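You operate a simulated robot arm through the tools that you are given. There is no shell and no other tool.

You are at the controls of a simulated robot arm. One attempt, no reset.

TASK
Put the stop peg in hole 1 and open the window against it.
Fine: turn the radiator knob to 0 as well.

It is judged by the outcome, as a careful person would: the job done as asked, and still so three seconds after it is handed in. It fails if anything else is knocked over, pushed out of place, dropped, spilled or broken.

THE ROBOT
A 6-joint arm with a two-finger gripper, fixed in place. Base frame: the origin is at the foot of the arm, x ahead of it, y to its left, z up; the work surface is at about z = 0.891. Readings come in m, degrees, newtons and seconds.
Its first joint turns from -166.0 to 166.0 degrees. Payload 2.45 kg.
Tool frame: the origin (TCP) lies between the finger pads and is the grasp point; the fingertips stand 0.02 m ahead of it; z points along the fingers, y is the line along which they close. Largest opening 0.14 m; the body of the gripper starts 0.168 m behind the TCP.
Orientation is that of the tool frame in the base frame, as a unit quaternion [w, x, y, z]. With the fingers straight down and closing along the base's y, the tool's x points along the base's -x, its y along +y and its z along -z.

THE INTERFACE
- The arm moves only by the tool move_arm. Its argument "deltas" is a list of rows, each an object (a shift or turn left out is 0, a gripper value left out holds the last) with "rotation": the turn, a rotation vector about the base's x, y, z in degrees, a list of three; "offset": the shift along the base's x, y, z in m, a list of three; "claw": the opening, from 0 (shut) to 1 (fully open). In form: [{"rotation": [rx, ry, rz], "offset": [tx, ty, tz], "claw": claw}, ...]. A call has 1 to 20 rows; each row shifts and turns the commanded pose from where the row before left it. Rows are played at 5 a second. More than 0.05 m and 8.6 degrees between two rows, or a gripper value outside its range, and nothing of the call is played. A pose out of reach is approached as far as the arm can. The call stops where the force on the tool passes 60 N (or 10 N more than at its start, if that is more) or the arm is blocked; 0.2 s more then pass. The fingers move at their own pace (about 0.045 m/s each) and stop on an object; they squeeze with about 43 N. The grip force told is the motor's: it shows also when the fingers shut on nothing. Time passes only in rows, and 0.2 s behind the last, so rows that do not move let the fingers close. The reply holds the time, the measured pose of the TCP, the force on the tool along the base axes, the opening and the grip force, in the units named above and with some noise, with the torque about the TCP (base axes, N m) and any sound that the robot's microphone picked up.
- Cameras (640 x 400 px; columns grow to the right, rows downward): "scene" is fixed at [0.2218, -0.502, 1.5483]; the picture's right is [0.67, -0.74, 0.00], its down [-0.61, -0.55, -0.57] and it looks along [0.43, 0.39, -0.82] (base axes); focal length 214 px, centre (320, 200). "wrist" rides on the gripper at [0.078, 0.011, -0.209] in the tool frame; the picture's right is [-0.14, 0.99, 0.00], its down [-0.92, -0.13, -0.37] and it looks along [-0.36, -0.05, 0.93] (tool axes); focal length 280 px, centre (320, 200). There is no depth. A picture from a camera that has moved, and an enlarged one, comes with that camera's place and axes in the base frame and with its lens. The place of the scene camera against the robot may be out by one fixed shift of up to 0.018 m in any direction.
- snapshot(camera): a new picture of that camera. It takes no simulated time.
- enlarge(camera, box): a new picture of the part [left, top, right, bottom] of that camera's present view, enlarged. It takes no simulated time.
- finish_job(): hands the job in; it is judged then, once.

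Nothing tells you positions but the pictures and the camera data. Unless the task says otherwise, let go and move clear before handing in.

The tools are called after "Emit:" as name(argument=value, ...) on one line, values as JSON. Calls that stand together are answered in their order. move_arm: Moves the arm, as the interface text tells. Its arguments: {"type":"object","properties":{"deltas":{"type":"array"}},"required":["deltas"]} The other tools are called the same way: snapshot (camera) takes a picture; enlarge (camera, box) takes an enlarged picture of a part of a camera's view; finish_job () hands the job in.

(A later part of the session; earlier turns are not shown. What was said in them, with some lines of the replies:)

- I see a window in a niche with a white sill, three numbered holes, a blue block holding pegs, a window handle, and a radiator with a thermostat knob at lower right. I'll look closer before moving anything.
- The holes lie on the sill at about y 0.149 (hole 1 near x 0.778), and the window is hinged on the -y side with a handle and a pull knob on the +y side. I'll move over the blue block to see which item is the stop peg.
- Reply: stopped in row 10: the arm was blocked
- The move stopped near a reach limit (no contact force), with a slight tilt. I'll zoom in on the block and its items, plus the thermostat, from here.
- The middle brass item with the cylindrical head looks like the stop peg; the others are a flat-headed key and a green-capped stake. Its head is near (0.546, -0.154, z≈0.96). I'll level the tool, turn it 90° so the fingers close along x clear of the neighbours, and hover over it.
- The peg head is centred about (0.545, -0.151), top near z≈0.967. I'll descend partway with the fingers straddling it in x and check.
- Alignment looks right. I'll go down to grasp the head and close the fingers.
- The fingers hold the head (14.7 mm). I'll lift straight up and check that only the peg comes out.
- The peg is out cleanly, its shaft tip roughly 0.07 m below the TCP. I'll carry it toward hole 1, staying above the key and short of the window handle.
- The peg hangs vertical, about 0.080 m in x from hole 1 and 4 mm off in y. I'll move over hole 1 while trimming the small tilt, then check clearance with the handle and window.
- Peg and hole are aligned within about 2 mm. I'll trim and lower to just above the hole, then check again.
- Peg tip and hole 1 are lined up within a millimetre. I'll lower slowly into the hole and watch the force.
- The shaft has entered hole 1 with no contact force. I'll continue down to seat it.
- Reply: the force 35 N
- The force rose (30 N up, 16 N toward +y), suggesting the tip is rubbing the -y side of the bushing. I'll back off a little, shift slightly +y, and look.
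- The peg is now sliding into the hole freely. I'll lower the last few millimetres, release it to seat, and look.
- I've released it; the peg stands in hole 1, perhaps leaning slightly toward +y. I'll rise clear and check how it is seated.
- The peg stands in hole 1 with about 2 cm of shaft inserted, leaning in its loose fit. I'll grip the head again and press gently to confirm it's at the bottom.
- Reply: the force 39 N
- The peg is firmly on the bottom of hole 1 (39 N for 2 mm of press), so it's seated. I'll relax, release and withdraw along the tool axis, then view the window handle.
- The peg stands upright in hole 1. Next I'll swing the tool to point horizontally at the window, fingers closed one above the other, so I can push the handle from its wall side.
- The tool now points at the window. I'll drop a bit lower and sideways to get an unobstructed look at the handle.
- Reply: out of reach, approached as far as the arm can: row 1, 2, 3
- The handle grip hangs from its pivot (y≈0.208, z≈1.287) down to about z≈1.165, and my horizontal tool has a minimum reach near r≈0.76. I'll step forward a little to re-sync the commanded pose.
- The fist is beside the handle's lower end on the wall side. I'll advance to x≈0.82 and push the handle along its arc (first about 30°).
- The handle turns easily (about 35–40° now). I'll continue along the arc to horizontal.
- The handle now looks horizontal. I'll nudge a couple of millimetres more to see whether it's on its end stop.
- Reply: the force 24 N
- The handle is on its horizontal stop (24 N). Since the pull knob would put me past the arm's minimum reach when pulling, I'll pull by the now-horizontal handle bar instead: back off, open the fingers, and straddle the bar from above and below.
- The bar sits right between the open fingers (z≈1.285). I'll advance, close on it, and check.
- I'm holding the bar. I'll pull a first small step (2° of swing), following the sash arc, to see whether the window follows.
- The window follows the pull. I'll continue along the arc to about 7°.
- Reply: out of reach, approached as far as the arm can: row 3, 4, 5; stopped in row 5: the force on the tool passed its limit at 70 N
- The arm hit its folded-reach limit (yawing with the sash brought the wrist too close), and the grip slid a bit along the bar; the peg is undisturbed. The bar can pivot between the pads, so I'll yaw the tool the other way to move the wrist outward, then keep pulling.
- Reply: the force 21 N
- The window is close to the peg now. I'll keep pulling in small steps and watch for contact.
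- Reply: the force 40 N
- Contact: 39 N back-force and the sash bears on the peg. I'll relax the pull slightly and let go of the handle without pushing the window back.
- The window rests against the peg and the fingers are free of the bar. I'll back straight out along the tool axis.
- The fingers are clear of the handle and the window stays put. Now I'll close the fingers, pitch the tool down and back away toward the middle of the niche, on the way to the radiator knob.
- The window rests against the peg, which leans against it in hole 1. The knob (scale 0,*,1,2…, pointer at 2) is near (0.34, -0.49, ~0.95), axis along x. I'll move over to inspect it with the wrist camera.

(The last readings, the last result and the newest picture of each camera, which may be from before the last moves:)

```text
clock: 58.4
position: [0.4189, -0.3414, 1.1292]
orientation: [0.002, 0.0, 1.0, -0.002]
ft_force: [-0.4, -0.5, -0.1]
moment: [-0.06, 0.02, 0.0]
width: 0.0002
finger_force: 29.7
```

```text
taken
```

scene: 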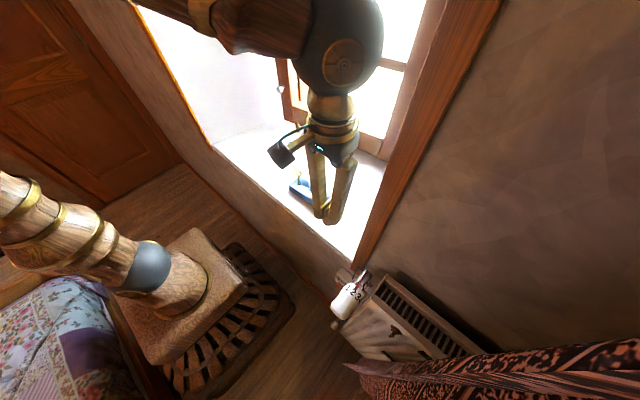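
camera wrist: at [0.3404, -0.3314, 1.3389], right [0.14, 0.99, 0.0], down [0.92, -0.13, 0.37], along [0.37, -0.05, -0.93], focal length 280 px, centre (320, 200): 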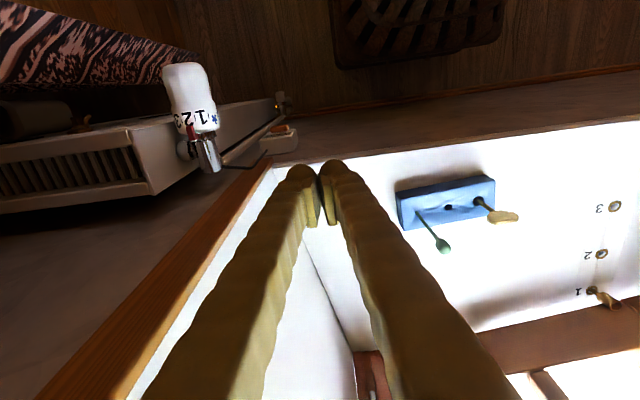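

Emit:
enlarge(camera="wrist", box=[130, 40, 300, 190])

Emit:
enlarge(camera="wrist", box=[150, 50, 240, 180])

```text
2.67 times, centred on (215, 115) of wrist
camera zoom: at [0.3404, -0.3314, 1.3389], right [0.14, 0.99, 0.0], down [0.92, -0.13, 0.37], along [0.37, -0.05, -0.93], focal length 748 px, centre (600, 427)
```

zoom: 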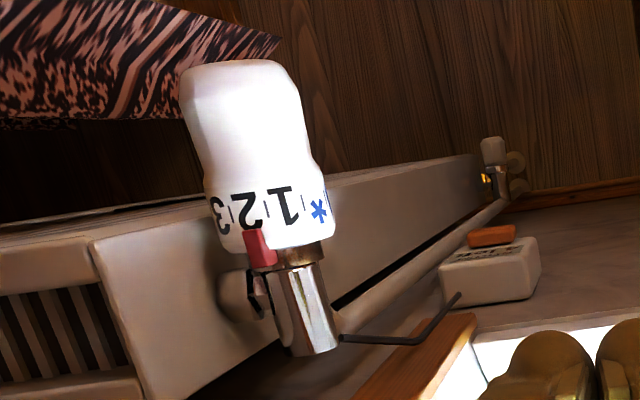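

```text
3.08 times, centred on (195, 115) of wrist
camera zoom: at [0.3404, -0.3314, 1.3389], right [0.14, 0.99, 0.0], down [0.92, -0.13, 0.37], along [0.37, -0.05, -0.93], focal length 863 px, centre (705, 462)
```

zoom: 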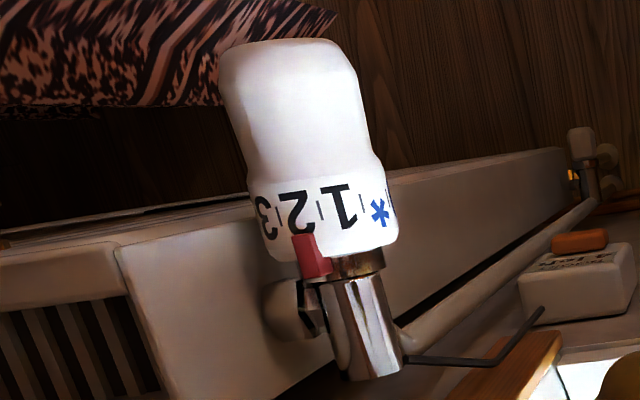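

The knob's axis is along x at about (y -0.495, z 0.961), body x≈0.29–0.367, with the radiator's front corner close by at x≈0.352. It points at 2, and 0 is roughly 108° away, to be turned clockwise seen from the front. I'll hover above it with open fingers and refine.

Emit:
move_arm(deltas=[{"offset": [-0.03, -0.02, -0.005], "claw": 0.57}, {"offset": [-0.03, -0.03, -0.005]}, {"offset": [-0.029, -0.035, -0.005]}, {"offset": [-0.02, -0.035, -0.005]}, {"offset": [0, -0.033, -0.005]}, {}])

Emit:
snapshot(camera="wrist")

Emit:
snapshot(camera="scene")

```text
clock: 59.8
position: [0.3087, -0.4947, 1.1042]
orientation: [0.002, -0.001, 1.0, -0.002]
ft_force: [0.5, -0.1, -0.4]
moment: [-0.02, 0.01, -0.01]
width: 0.0799
finger_force: 0.1
```

```text
taken
camera wrist: at [0.2307, -0.4844, 1.3128], right [0.14, 0.99, 0.0], down [0.92, -0.13, 0.37], along [0.37, -0.05, -0.93], focal length 280 px, centre (320, 200)
```

wrist: 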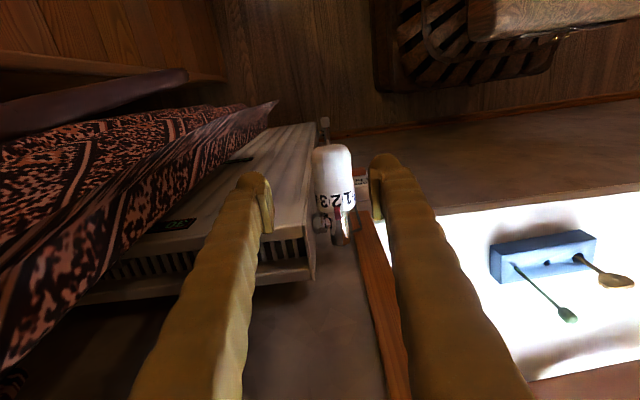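

```text
taken
```

scene: 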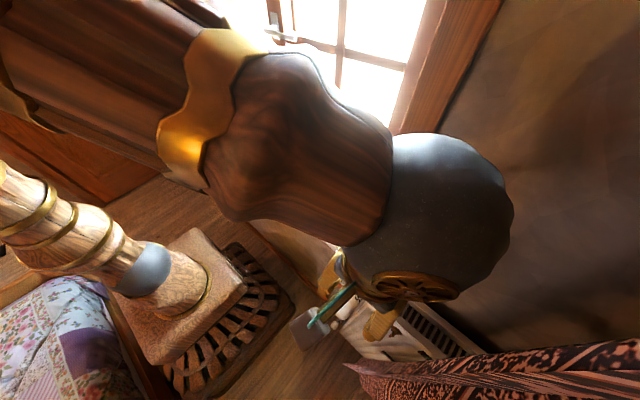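

A patterned hanging cloth is close on the -y side, so I must avoid leaning far that way. I'll look more closely at it and at the knob.

Emit:
enlarge(camera="wrist", box=[0, 50, 320, 250])

Emit:
enlarge(camera="wrist", box=[270, 120, 400, 250])

Emit:
enlarge(camera="scene", box=[280, 240, 640, 400])

```text
2.00 times, centred on (160, 150) of wrist
camera zoom: at [0.2307, -0.4844, 1.3128], right [0.14, 0.99, 0.0], down [0.92, -0.13, 0.37], along [0.37, -0.05, -0.93], focal length 561 px, centre (640, 300)
```

zoom: 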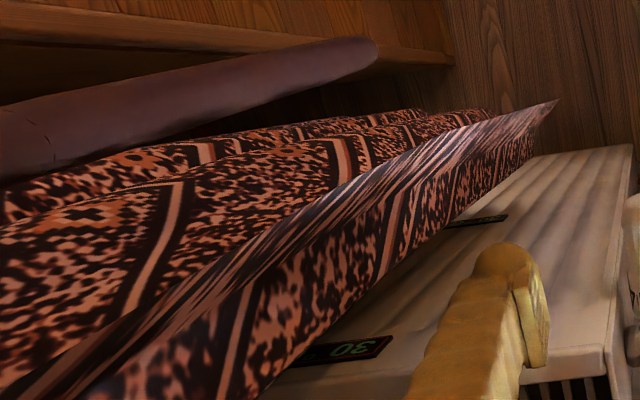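

```text
3.08 times, centred on (335, 185) of wrist
camera zoom: at [0.2307, -0.4844, 1.3128], right [0.14, 0.99, 0.0], down [0.92, -0.13, 0.37], along [0.37, -0.05, -0.93], focal length 863 px, centre (274, 246)
```

zoom: 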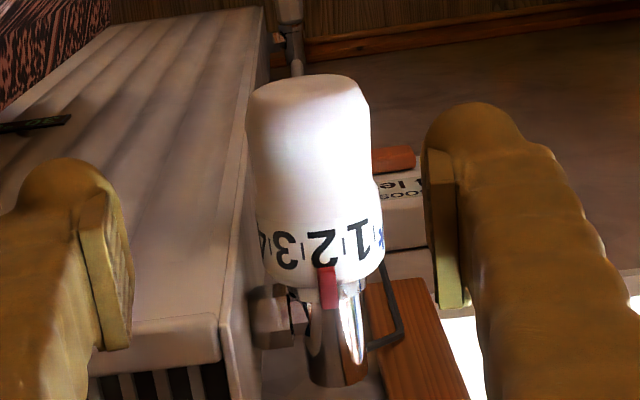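

```text
1.78 times, centred on (460, 320) of scene
camera zoom: at [0.2218, -0.502, 1.5483], right [0.67, -0.74, 0.0], down [-0.61, -0.55, -0.57], along [0.43, 0.39, -0.82], focal length 381 px, centre (71, -13)
```

zoom: 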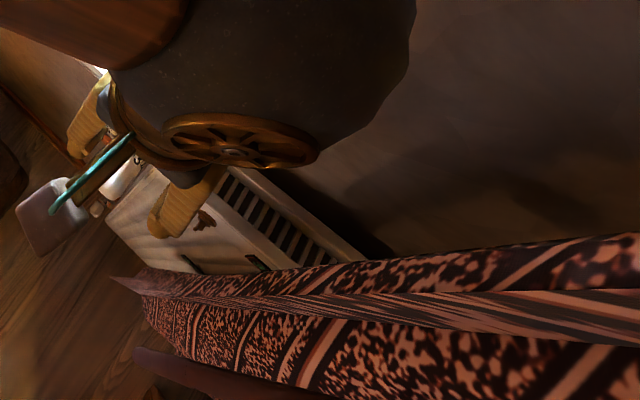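

Refined from the wrist views: knob axis at (y≈-0.4855, z≈0.988), radiator front at x≈0.353, and a curtain edge near y≈-0.60. So I'll turn the knob in short strokes with the gripper leaning toward +y (away from the curtain), gripping the body at x≈0.316. First the pre-grasp with a 36° lean.

Emit:
move_arm(deltas=[{"rotation": [-7.2, 0, 0], "offset": [0.0015, 0.0136, 0]}, {"rotation": [-7.2, 0, 0], "offset": [0.0015, 0.0136, 0]}, {"rotation": [-7.2, 0, 0], "offset": [0.0015, 0.0136, 0]}, {"rotation": [-7.2, 0, 0], "offset": [0.0015, 0.0136, 0]}, {"rotation": [-7.2, 0, 0], "offset": [0.0013, 0.0136, 0]}, {"offset": [0, 0, -0.0353]}, {}])

Emit:
snapshot(camera="wrist")

Emit:
snapshot(camera="scene")

```text
clock: 61.6
position: [0.3234, -0.4301, 1.0364]
orientation: [-0.024, -0.01, 0.957, -0.29]
ft_force: [0.0, -1.0, -0.2]
moment: [0.02, -0.03, 0.04]
width: 0.0798
finger_force: 0.0
stopped in row 7: the arm was blocked; the commanded pose is now the measured one
```

```text
taken
camera wrist: at [0.2539, -0.3071, 1.2073], right [0.11, 0.82, -0.56], down [0.94, 0.1, 0.33], along [0.33, -0.56, -0.76], focal length 280 px, centre (320, 200)
```

wrist: 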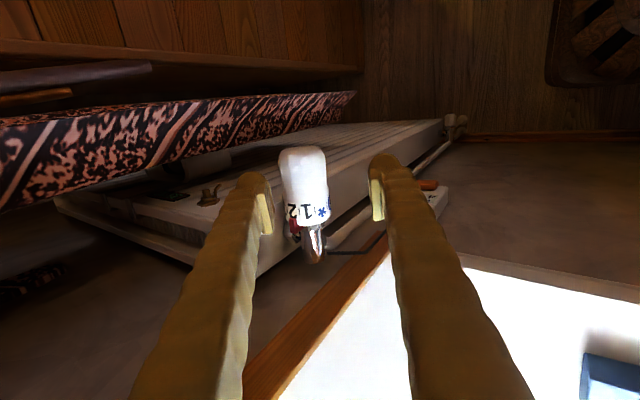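

```text
taken
```

scene: 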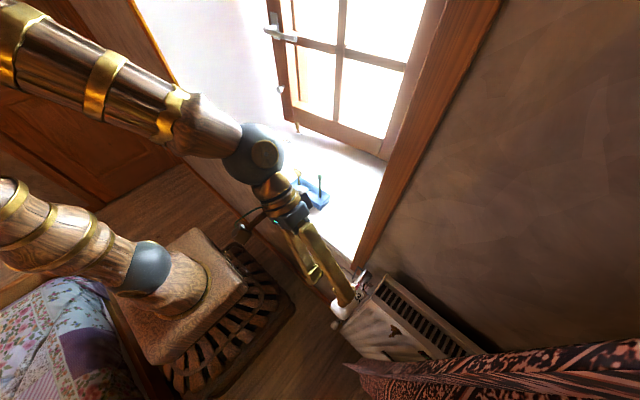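

Emit:
enlarge(camera="wrist", box=[250, 130, 390, 270])

Emit:
enlarge(camera="scene", box=[280, 210, 400, 340])

```text
2.86 times, centred on (320, 200) of wrist
camera zoom: at [0.2539, -0.3071, 1.2073], right [0.11, 0.82, -0.56], down [0.94, 0.1, 0.33], along [0.33, -0.56, -0.76], focal length 801 px, centre (320, 200)
```

zoom: 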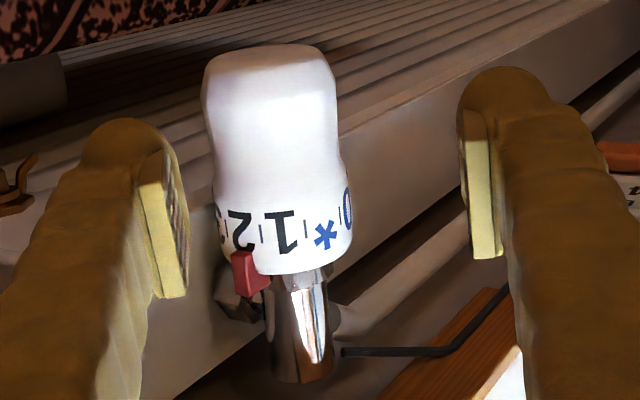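

```text
3.08 times, centred on (340, 275) of scene
camera zoom: at [0.2218, -0.502, 1.5483], right [0.67, -0.74, 0.0], down [-0.61, -0.55, -0.57], along [0.43, 0.39, -0.82], focal length 660 px, centre (258, -31)
```

zoom: 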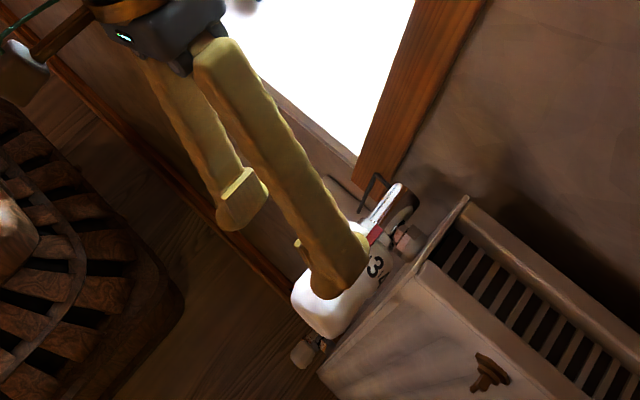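

The knob's axis is confirmed at (y -0.4855, z 0.9865); it sits about 18 mm off-centre between my fingers. I'll shift sideways, then slide down over the body and stop at the axis.

Emit:
move_arm(deltas=[{"offset": [0, -0.015, 0.01]}, {"offset": [-0.001, -0.0139, -0.0208]}, {"rotation": [0, -1.906, 1.273], "offset": [-0.003, -0.0139, -0.0208]}, {}])

Emit:
enlarge(camera="wrist", box=[230, 110, 410, 290])

Emit:
enlarge(camera="scene", box=[280, 210, 400, 340])

```text
clock: 62.6
position: [0.3182, -0.4733, 1.0077]
orientation: [-0.003, -0.015, 0.956, -0.292]
ft_force: [0.0, -0.4, -0.5]
moment: [-0.04, -0.01, 0.02]
width: 0.08
finger_force: 0.0
```

```text
2.22 times, centred on (320, 200) of wrist
camera zoom: at [0.2402, -0.3507, 1.1754], right [0.11, 0.83, -0.55], down [0.92, 0.12, 0.36], along [0.37, -0.55, -0.75], focal length 623 px, centre (320, 200)
```

zoom: 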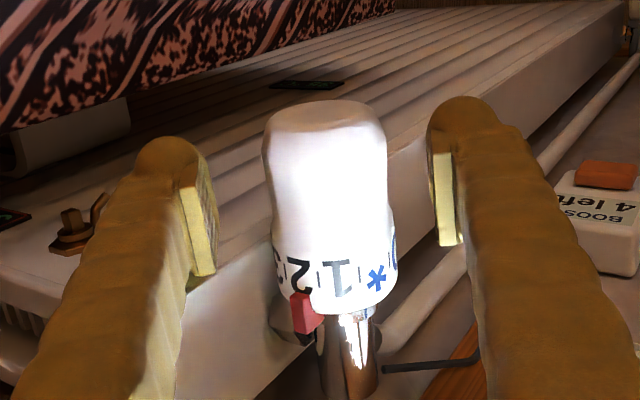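

```text
3.08 times, centred on (340, 275) of scene
camera zoom: at [0.2218, -0.502, 1.5483], right [0.67, -0.74, 0.0], down [-0.61, -0.55, -0.57], along [0.43, 0.39, -0.82], focal length 660 px, centre (258, -31)
```

zoom: 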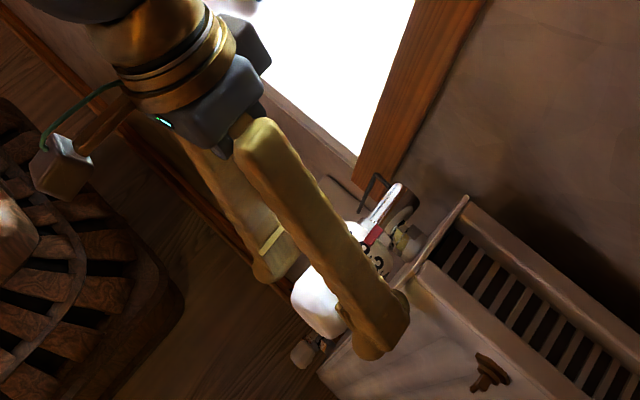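

Centred within 2 mm. I'll advance the last 24 mm and close on the knob.

Emit:
move_arm(deltas=[{"offset": [-0.001, -0.0066, -0.0104]}, {"offset": [-0.001, -0.0062, -0.0104]}, {}, {"claw": 0.4}, {"claw": 0.3}, {"claw": 0.2}, {"claw": 0.1}, {}])

Emit:
enlarge(camera="wrist", box=[230, 110, 410, 290])

```text
clock: 64.4
position: [0.318, -0.4853, 0.9861]
orientation: [-0.004, -0.014, 0.957, -0.29]
ft_force: [6.2, 22.6, -9.7]
moment: [-0.13, 0.16, 0.47]
width: 0.0438
finger_force: 45.2
```

```text
2.22 times, centred on (320, 200) of wrist
camera zoom: at [0.2385, -0.3631, 1.1542], right [0.11, 0.83, -0.55], down [0.92, 0.12, 0.36], along [0.37, -0.55, -0.75], focal length 623 px, centre (320, 200)
```

zoom: 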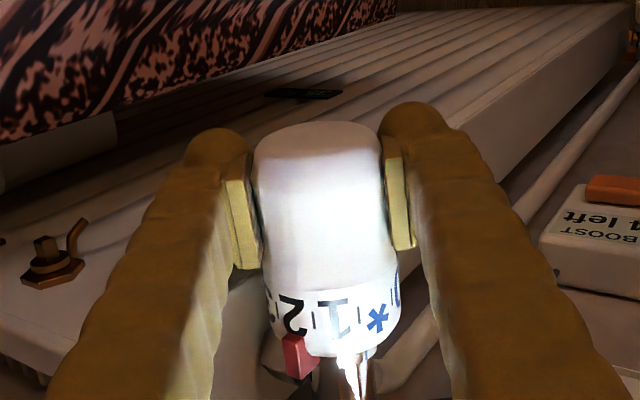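

The knob is held (44 mm). I'll re-centre by about 1 mm to relieve side load and begin turning clockwise (as seen from the front) about the knob axis, checking early.

Emit:
move_arm(deltas=[{"offset": [0, 0.0012, -0.0008]}, {"rotation": [6, 0, 0]}, {"rotation": [6, 0, 0]}, {}])

Emit:
enlarge(camera="wrist", box=[230, 110, 410, 290])

```text
clock: 65.4
position: [0.3184, -0.4849, 0.985]
orientation: [-0.002, -0.015, 0.982, -0.189]
ft_force: [21.1, 30.1, 1.6]
moment: [-0.14, -0.03, 0.2]
width: 0.0438
finger_force: 45.2
```

```text
2.22 times, centred on (320, 200) of wrist
camera zoom: at [0.2385, -0.4, 1.1754], right [0.11, 0.92, -0.37], down [0.92, 0.05, 0.38], along [0.37, -0.38, -0.85], focal length 623 px, centre (320, 200)
```

zoom: 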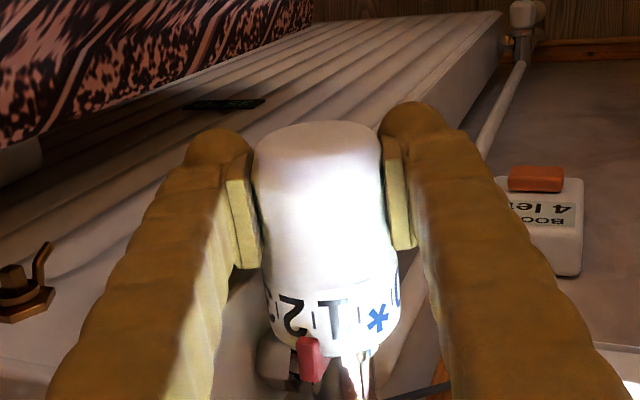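

The knob is turning with the gripper. I'll relieve the side loads a little and finish this stroke.

Emit:
move_arm(deltas=[{"offset": [0.0012, 0.0018, 0]}, {"rotation": [6, 0, 0]}, {"rotation": [6, 0, 0]}, {}])

```text
clock: 66.4
position: [0.3175, -0.484, 0.9846]
orientation: [0.0, -0.015, 0.996, -0.086]
ft_force: [-22.5, -20.8, -12.2]
moment: [0.1, -0.07, -0.45]
width: 0.0438
finger_force: 45.2
```

Emit:
move_arm(deltas=[{"offset": [-0.0008, -0.0007, -0.0005]}, {"rotation": [6, 0, 0]}, {"rotation": [6, 0, 0]}, {}])

Emit:
snapshot(camera="wrist")

Emit:
enlarge(camera="wrist", box=[230, 110, 410, 290])

Emit:
snapshot(camera="scene")

```text
clock: 67.4
position: [0.3178, -0.4821, 0.9846]
orientation: [0.003, -0.015, 1.0, 0.021]
ft_force: [8.6, 41.3, 14.9]
moment: [-0.19, -0.29, 0.65]
width: 0.0437
finger_force: 44.4
```

```text
taken
camera wrist: at [0.2388, -0.483, 1.1932], right [0.11, 0.99, 0.04], down [0.92, -0.11, 0.37], along [0.37, 0.0, -0.93], focal length 280 px, centre (320, 200)
```

wrist: 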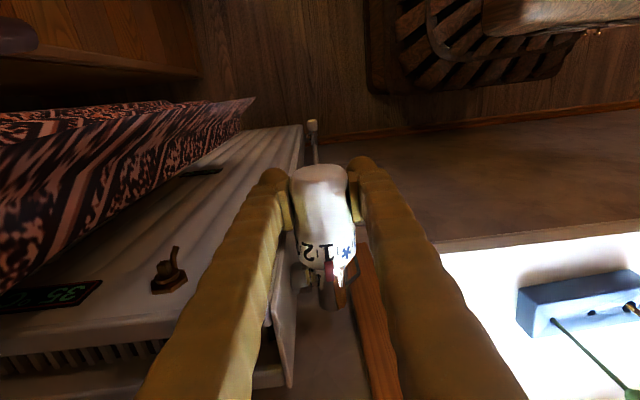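

```text
2.22 times, centred on (320, 200) of wrist
camera zoom: at [0.2388, -0.483, 1.1932], right [0.11, 0.99, 0.04], down [0.92, -0.11, 0.37], along [0.37, 0.0, -0.93], focal length 623 px, centre (320, 200)
```

zoom: 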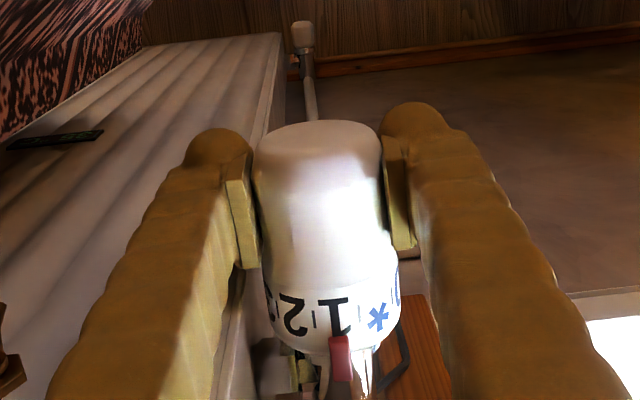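

```text
taken
```

scene: 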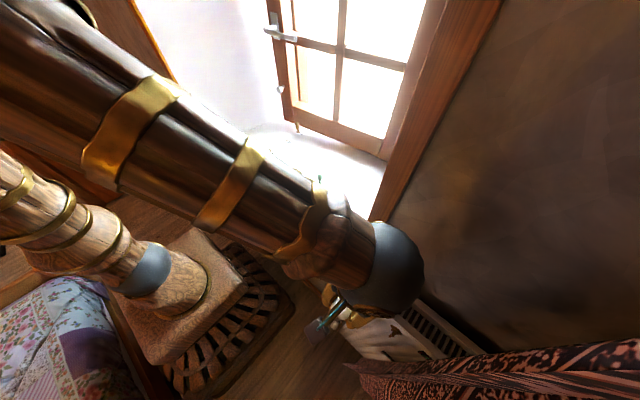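

Pointer is now at 1 after a 36° stroke. I'll open the fingers, swing back 36° around the knob axis without touching it, and regrip.

Emit:
move_arm(deltas=[{"claw": 0.4}, {"claw": 0.5}, {"offset": [0, 0.001, 0.003], "claw": 0.52}, {}, {"rotation": [-6, 0, 0]}, {"rotation": [-6, 0, 0]}, {"rotation": [-6, 0, 0]}, {"rotation": [-6, 0, 0]}, {"rotation": [-6, 0, 0]}, {"rotation": [-6, 0, 0]}, {}])

Emit:
enlarge(camera="wrist", box=[230, 110, 410, 290])

```text
clock: 69.8
position: [0.3177, -0.4827, 0.9871]
orientation: [-0.003, -0.014, 0.956, -0.292]
ft_force: [-0.4, -0.8, 0.4]
moment: [0.0, -0.02, 0.07]
width: 0.0725
finger_force: 0.1
```

```text
2.22 times, centred on (320, 200) of wrist
camera zoom: at [0.2386, -0.3601, 1.1559], right [0.11, 0.83, -0.55], down [0.92, 0.12, 0.36], along [0.37, -0.55, -0.75], focal length 623 px, centre (320, 200)
```

zoom: 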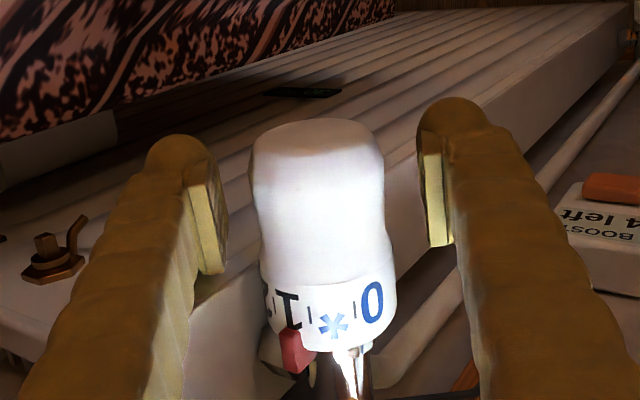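

The knob stayed at 1. Regrip and make the second stroke.

Emit:
move_arm(deltas=[{"claw": 0.4}, {"claw": 0.3}, {"claw": 0.2}, {"claw": 0.1}, {}, {"rotation": [6, 0, 0]}, {"rotation": [6, 0, 0]}, {}])

```text
clock: 71.6
position: [0.3183, -0.4839, 0.9881]
orientation: [0.0, -0.016, 0.982, -0.19]
ft_force: [3.0, -3.6, 29.8]
moment: [0.07, -0.69, -0.05]
width: 0.0439
finger_force: 44.8
```

Emit:
move_arm(deltas=[{"offset": [0, 0, 0.001]}, {"rotation": [6, 0, 0]}, {"rotation": [6, 0, 0]}, {}])

```text
clock: 72.6
position: [0.319, -0.4831, 0.9872]
orientation: [0.0, -0.015, 0.996, -0.085]
ft_force: [11.9, -17.0, -6.6]
moment: [0.07, -0.09, -0.31]
width: 0.044
finger_force: 45.0
```

Emit:
move_arm(deltas=[{"offset": [0.0003, -0.0006, 0]}, {"rotation": [6, 0, 0]}, {"rotation": [6, 0, 0]}, {}])

Emit:
enlarge(camera="wrist", box=[230, 110, 410, 290])

```text
clock: 73.6
position: [0.3166, -0.4817, 0.9882]
orientation: [0.002, -0.015, 1.0, 0.02]
ft_force: [8.3, 18.9, -5.4]
moment: [-0.01, -0.02, 0.31]
width: 0.0438
finger_force: 45.3
```

```text
2.22 times, centred on (320, 200) of wrist
camera zoom: at [0.2389, -0.4831, 1.1967], right [0.11, 0.99, 0.04], down [0.92, -0.11, 0.37], along [0.37, 0.0, -0.93], focal length 623 px, centre (320, 200)
```

zoom: 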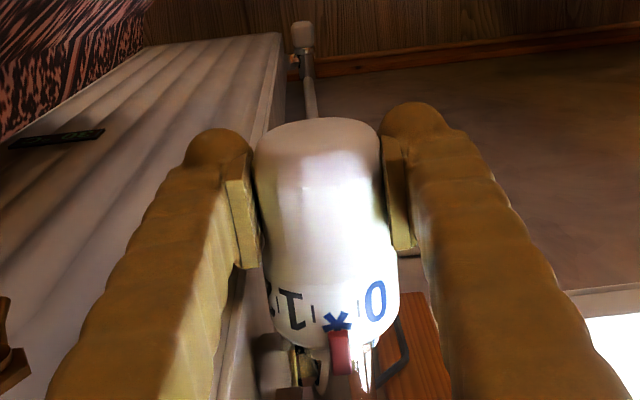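

Pointer is at * now; 0 is about 37–38° away. Release, swing back and make the third stroke.

Emit:
move_arm(deltas=[{"claw": 0.4}, {"claw": 0.5}, {"offset": [0, 0.0006, 0], "claw": 0.52}, {}, {"rotation": [-6, 0, 0]}, {"rotation": [-6, 0, 0]}, {"rotation": [-6, 0, 0]}, {"rotation": [-6, 0, 0]}, {"rotation": [-6, 0, 0]}, {"rotation": [-6, 0, 0]}, {}])

Emit:
enlarge(camera="wrist", box=[230, 110, 410, 290])

```text
clock: 76.0
position: [0.3189, -0.4831, 0.9885]
orientation: [-0.003, -0.014, 0.957, -0.291]
ft_force: [0.2, 0.2, -0.5]
moment: [-0.02, 0.02, -0.01]
width: 0.0725
finger_force: 0.0
```

```text
2.22 times, centred on (320, 200) of wrist
camera zoom: at [0.2393, -0.3602, 1.1567], right [0.11, 0.83, -0.55], down [0.92, 0.12, 0.36], along [0.37, -0.55, -0.75], focal length 623 px, centre (320, 200)
```

zoom: 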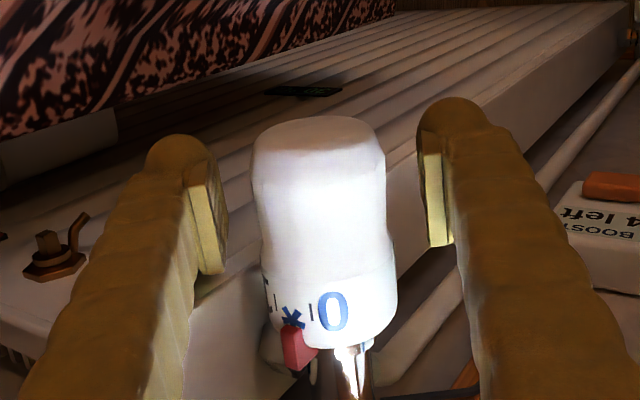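

Emit:
move_arm(deltas=[{"claw": 0.4}, {"claw": 0.3}, {"claw": 0.2}, {"claw": 0.1}, {}, {"rotation": [6, 0, 0]}, {"rotation": [6, 0, 0]}, {}])

```text
clock: 77.8
position: [0.3183, -0.4831, 0.9888]
orientation: [0.0, -0.016, 0.982, -0.19]
ft_force: [12.3, -3.3, 17.1]
moment: [0.02, -0.57, -0.09]
width: 0.0436
finger_force: 44.9
```

Emit:
move_arm(deltas=[{"offset": [0.0003, 0, 0.0005]}, {"rotation": [6, 0, 0]}, {"rotation": [6, 0, 0]}, {}])

Emit:
enlarge(camera="wrist", box=[230, 110, 410, 290])

```text
clock: 78.8
position: [0.3176, -0.4835, 0.9887]
orientation: [0.001, -0.015, 0.996, -0.085]
ft_force: [18.2, -5.6, -4.5]
moment: [0.01, -0.22, -0.18]
width: 0.0437
finger_force: 44.9
```

```text
2.22 times, centred on (320, 200) of wrist
camera zoom: at [0.2395, -0.4398, 1.1927], right [0.11, 0.98, -0.17], down [0.92, -0.04, 0.38], along [0.37, -0.2, -0.91], focal length 623 px, centre (320, 200)
```

zoom: 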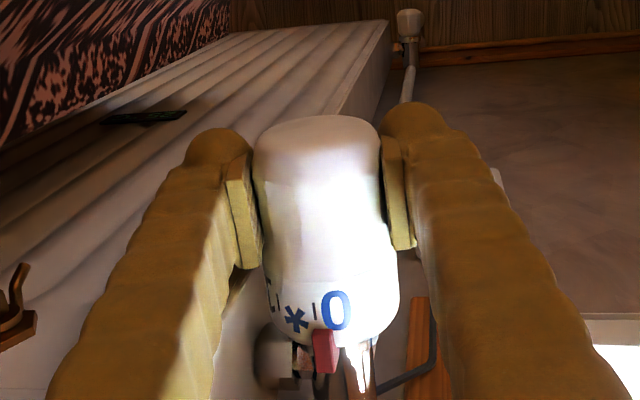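

Emit:
move_arm(deltas=[{"offset": [0.0004, -0.0003, 0]}, {"rotation": [5, 0, 0]}, {"rotation": [5, 0, 0]}, {}])

Emit:
enlarge(camera="wrist", box=[270, 190, 380, 290])

```text
clock: 79.8
position: [0.318, -0.4828, 0.9895]
orientation: [0.001, -0.016, 1.0, 0.002]
ft_force: [-3.1, 11.4, -1.8]
moment: [0.03, 0.02, 0.11]
width: 0.0436
finger_force: 45.4
```

```text
4.00 times, centred on (325, 240) of wrist
camera zoom: at [0.2396, -0.4758, 1.1973], right [0.11, 0.99, 0.0], down [0.92, -0.1, 0.37], along [0.37, -0.04, -0.93], focal length 1122 px, centre (300, 40)
```

zoom: 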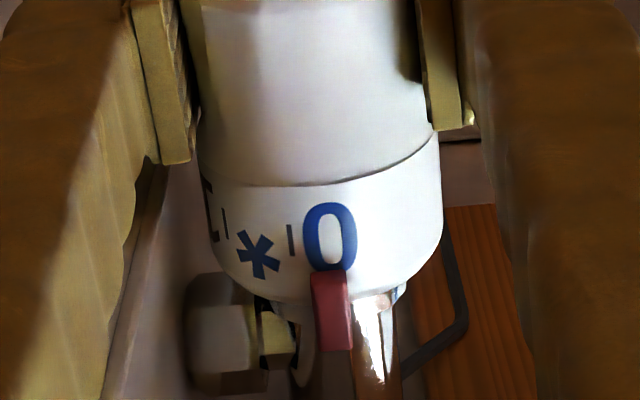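

0 is now within about 2° of the pointer. I'll turn the last couple of degrees.

Emit:
move_arm(deltas=[{"rotation": [2, 0, 0]}, {}])

Emit:
enlarge(camera="wrist", box=[270, 190, 380, 290])

```text
clock: 80.4
position: [0.3177, -0.4829, 0.9891]
orientation: [0.001, -0.014, 1.0, 0.019]
ft_force: [-14.2, 8.8, -4.9]
moment: [-0.02, 0.03, 0.21]
width: 0.0436
finger_force: 44.5
```

```text
4.00 times, centred on (325, 240) of wrist
camera zoom: at [0.2396, -0.4829, 1.1974], right [0.11, 0.99, 0.04], down [0.92, -0.11, 0.37], along [0.37, 0.0, -0.93], focal length 1122 px, centre (300, 40)
```

zoom: 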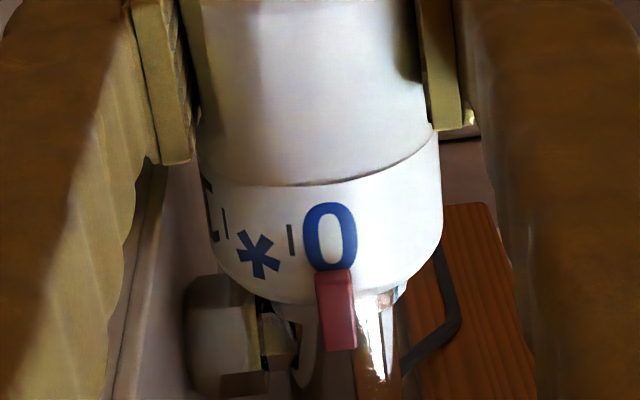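

0 lines up with the red pointer. I'll release the knob, rise clear and verify.

Emit:
move_arm(deltas=[{"offset": [-0.0004, 0, 0]}, {"claw": 0.35}, {"claw": 0.45}, {"claw": 0.52}, {}, {"offset": [0, 0, 0.02]}, {"offset": [0, 0, 0.03]}, {"offset": [0, 0, 0.04]}, {"offset": [0, 0, 0.04]}, {}])

Emit:
enlarge(camera="wrist", box=[270, 120, 400, 250])

Emit:
snapshot(camera="scene")

```text
clock: 82.6
position: [0.3185, -0.4822, 1.1191]
orientation: [0.003, -0.015, 1.0, 0.018]
ft_force: [-0.1, 0.4, 0.1]
moment: [0.02, 0.02, 0.0]
width: 0.0728
finger_force: 0.0
```

```text
3.08 times, centred on (335, 185) of wrist
camera zoom: at [0.2393, -0.4824, 1.3277], right [0.11, 0.99, 0.04], down [0.92, -0.11, 0.37], along [0.37, -0.01, -0.93], focal length 863 px, centre (274, 246)
```

zoom: 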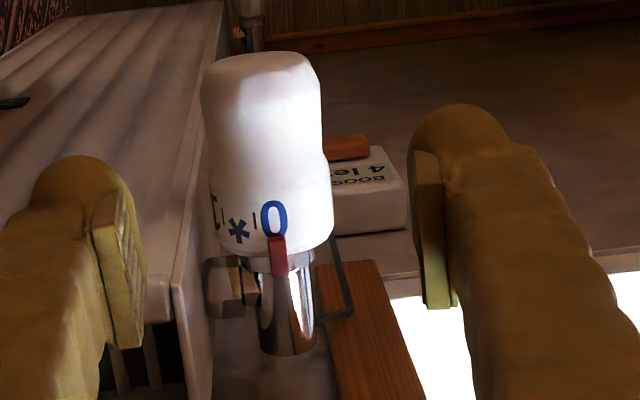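

```text
taken
```

scene: 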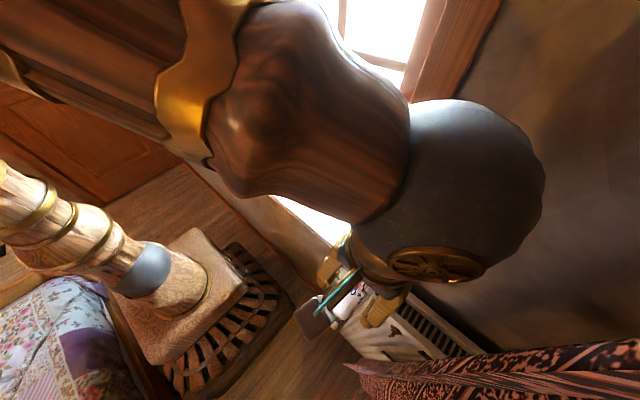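

The knob reads 0 and stayed there. I'll move back to the middle of the niche and verify the window and peg.

Emit:
move_arm(deltas=[{"rotation": [-2, 0, 0], "offset": [0.01, 0.03, 0.005], "claw": 0.3}, {"offset": [0.02, 0.035, 0.005]}, {"offset": [0.02, 0.035, 0]}, {"offset": [0.02, 0.035, 0]}, {"offset": [0.02, 0.035, 0]}, {"offset": [0.02, 0.035, 0]}, {"offset": [0.02, 0.038, 0]}, {"offset": [0.02, 0.038, 0]}, {"offset": [0.02, 0.038, 0]}, {"offset": [0.02, 0.038, 0]}, {}])

Emit:
snapshot(camera="scene")

Emit:
snapshot(camera="wrist")

Emit:
enlarge(camera="scene", box=[275, 105, 325, 145])

```text
clock: 85.0
position: [0.5075, -0.1252, 1.1279]
orientation: [0.002, -0.015, 1.0, 0.001]
ft_force: [0.4, 0.7, -0.7]
moment: [-0.01, 0.01, 0.04]
width: 0.0419
finger_force: 0.0
```

```text
taken
```

scene: 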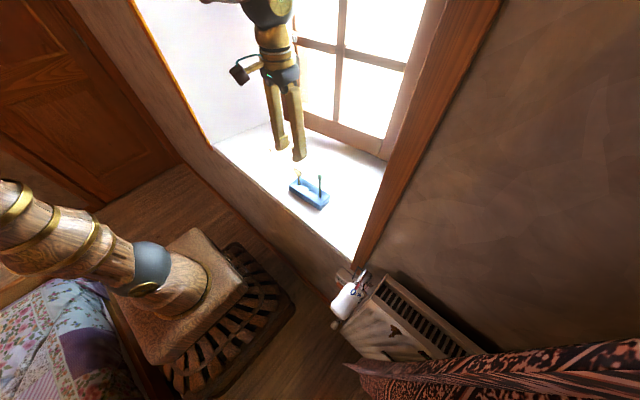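

```text
taken
camera wrist: at [0.4295, -0.1182, 1.3372], right [0.11, 0.99, 0.0], down [0.92, -0.1, 0.37], along [0.37, -0.04, -0.93], focal length 280 px, centre (320, 200)
```

wrist: 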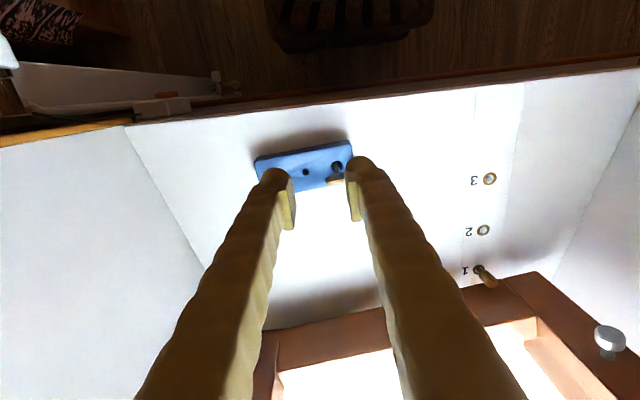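

```text
10.00 times, centred on (300, 125) of scene
camera zoom: at [0.2218, -0.502, 1.5483], right [0.67, -0.74, 0.0], down [-0.61, -0.55, -0.57], along [0.43, 0.39, -0.82], focal length 2145 px, centre (520, 950)
```

zoom: 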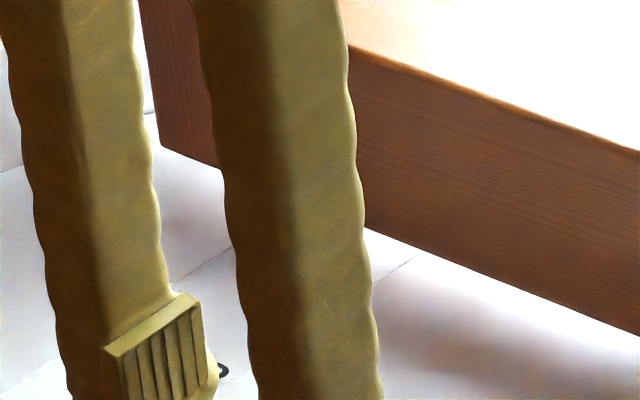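

Emit:
enlarge(camera="wrist", box=[450, 240, 550, 330])

Emit:
enlarge(camera="wrist", box=[240, 130, 380, 230])

```text
4.44 times, centred on (500, 285) of wrist
camera zoom: at [0.4295, -0.1182, 1.3372], right [0.11, 0.99, 0.0], down [0.92, -0.1, 0.37], along [0.37, -0.04, -0.93], focal length 1246 px, centre (-480, -178)
```

zoom: 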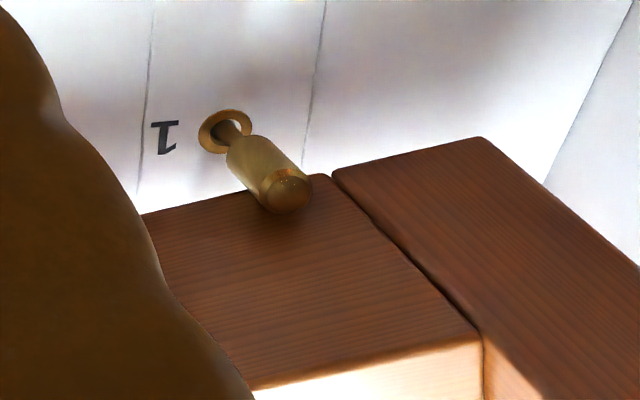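

```text
4.00 times, centred on (310, 180) of wrist
camera zoom: at [0.4295, -0.1182, 1.3372], right [0.11, 0.99, 0.0], down [0.92, -0.1, 0.37], along [0.37, -0.04, -0.93], focal length 1122 px, centre (360, 280)
```

zoom: 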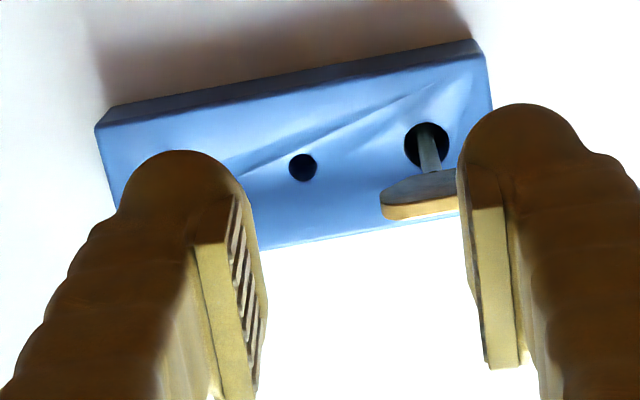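

Everything looks in place: peg in hole 1 with the sash against it, block and its other items undisturbed. I'll move the arm up and clear, then do a last check.

Emit:
move_arm(deltas=[{"offset": [0.015, 0.02, 0.02]}, {"offset": [0.015, 0.025, 0.025]}, {"offset": [0.015, 0.025, 0.025]}, {"offset": [0.015, 0.025, 0.025]}, {"offset": [0.01, 0.02, 0.01]}, {}, {}, {}, {}, {}])

Emit:
snapshot(camera="scene")

Emit:
snapshot(camera="wrist")

Emit:
enlarge(camera="scene", box=[265, 95, 345, 145])

Emit:
enlarge(camera="scene", box=[320, 255, 400, 335])

```text
clock: 87.2
position: [0.5778, -0.0107, 1.2342]
orientation: [0.001, -0.016, 1.0, 0.001]
ft_force: [-0.2, -0.7, 0.8]
moment: [0.0, 0.05, -0.01]
width: 0.0422
finger_force: 0.0
```

```text
taken
```

scene: 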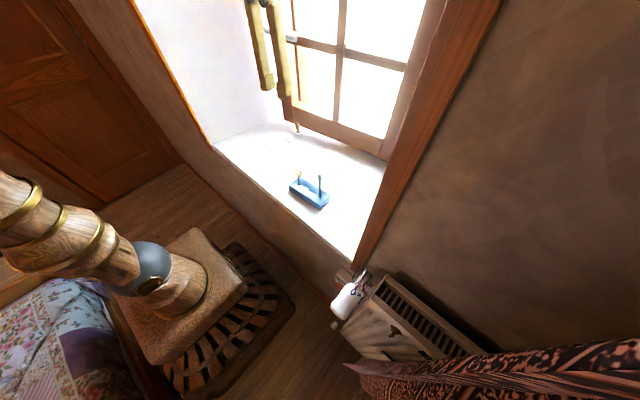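

```text
taken
camera wrist: at [0.4993, -0.003, 1.4428], right [0.11, 0.99, 0.0], down [0.92, -0.1, 0.37], along [0.37, -0.04, -0.93], focal length 280 px, centre (320, 200)
```

wrist: 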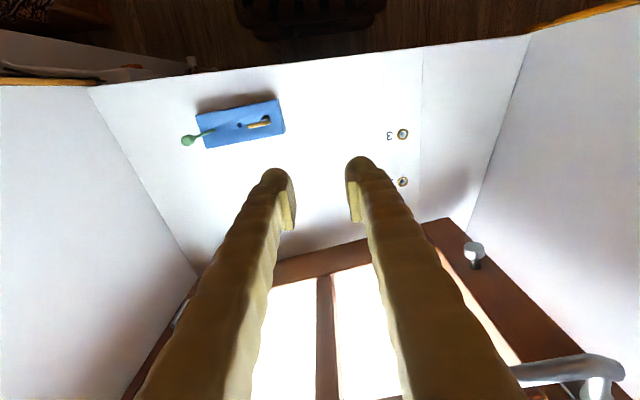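

```text
8.00 times, centred on (305, 120) of scene
camera zoom: at [0.2218, -0.502, 1.5483], right [0.67, -0.74, 0.0], down [-0.61, -0.55, -0.57], along [0.43, 0.39, -0.82], focal length 1716 px, centre (440, 840)
```

zoom: 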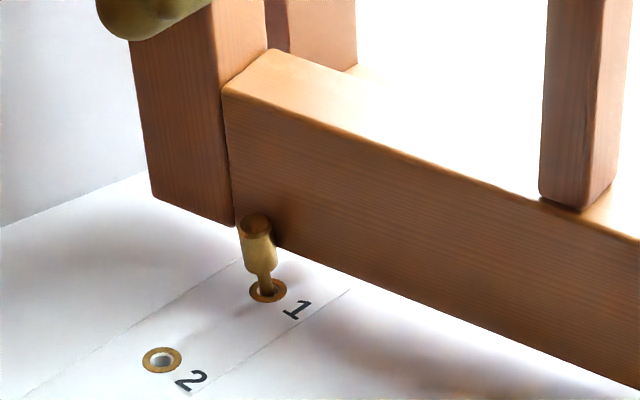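

```text
5.00 times, centred on (360, 295) of scene
camera zoom: at [0.2218, -0.502, 1.5483], right [0.67, -0.74, 0.0], down [-0.61, -0.55, -0.57], along [0.43, 0.39, -0.82], focal length 1072 px, centre (120, -275)
```

zoom: 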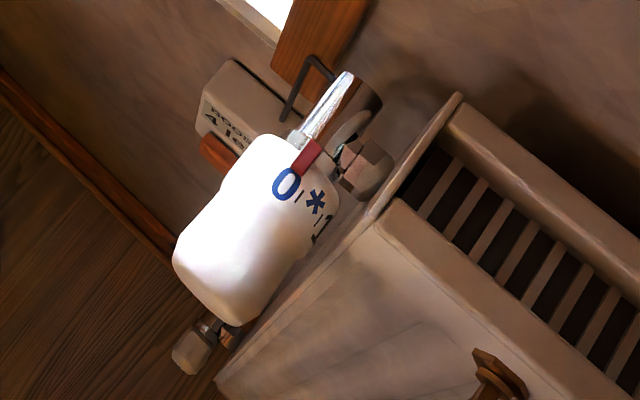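

The radiator pointer reads 0, the peg is seated in hole 1 with the window resting against it, and the block and its other items are where they were. The arm has let go and is clear, so I'm handing in.

Emit:
finish_job()

```text
The job is handed in.
```

The stop peg is in hole 1, the window is open against it, and the radiator knob is turned to 0.

- **Peg:** It sits on the bottom of hole 1 with about 2 cm of shaft in the hole. The fit is loose, so it leans slightly.
- **Window:** I turned the handle to its horizontal stop and pulled the window until it pushed back at about 39 N against the peg. I eased off slightly before letting go. It hadn't moved in the pictures taken over the next half minute.
- **Radiator knob:** I turned it from 2 to 0 in three strokes, and the 0 lines up with the red pointer.

The pictures show nothing else moved: the blue block with its key and green stake, the boost box and the curtain all look as they were. The arm had let go and moved clear before I handed in.
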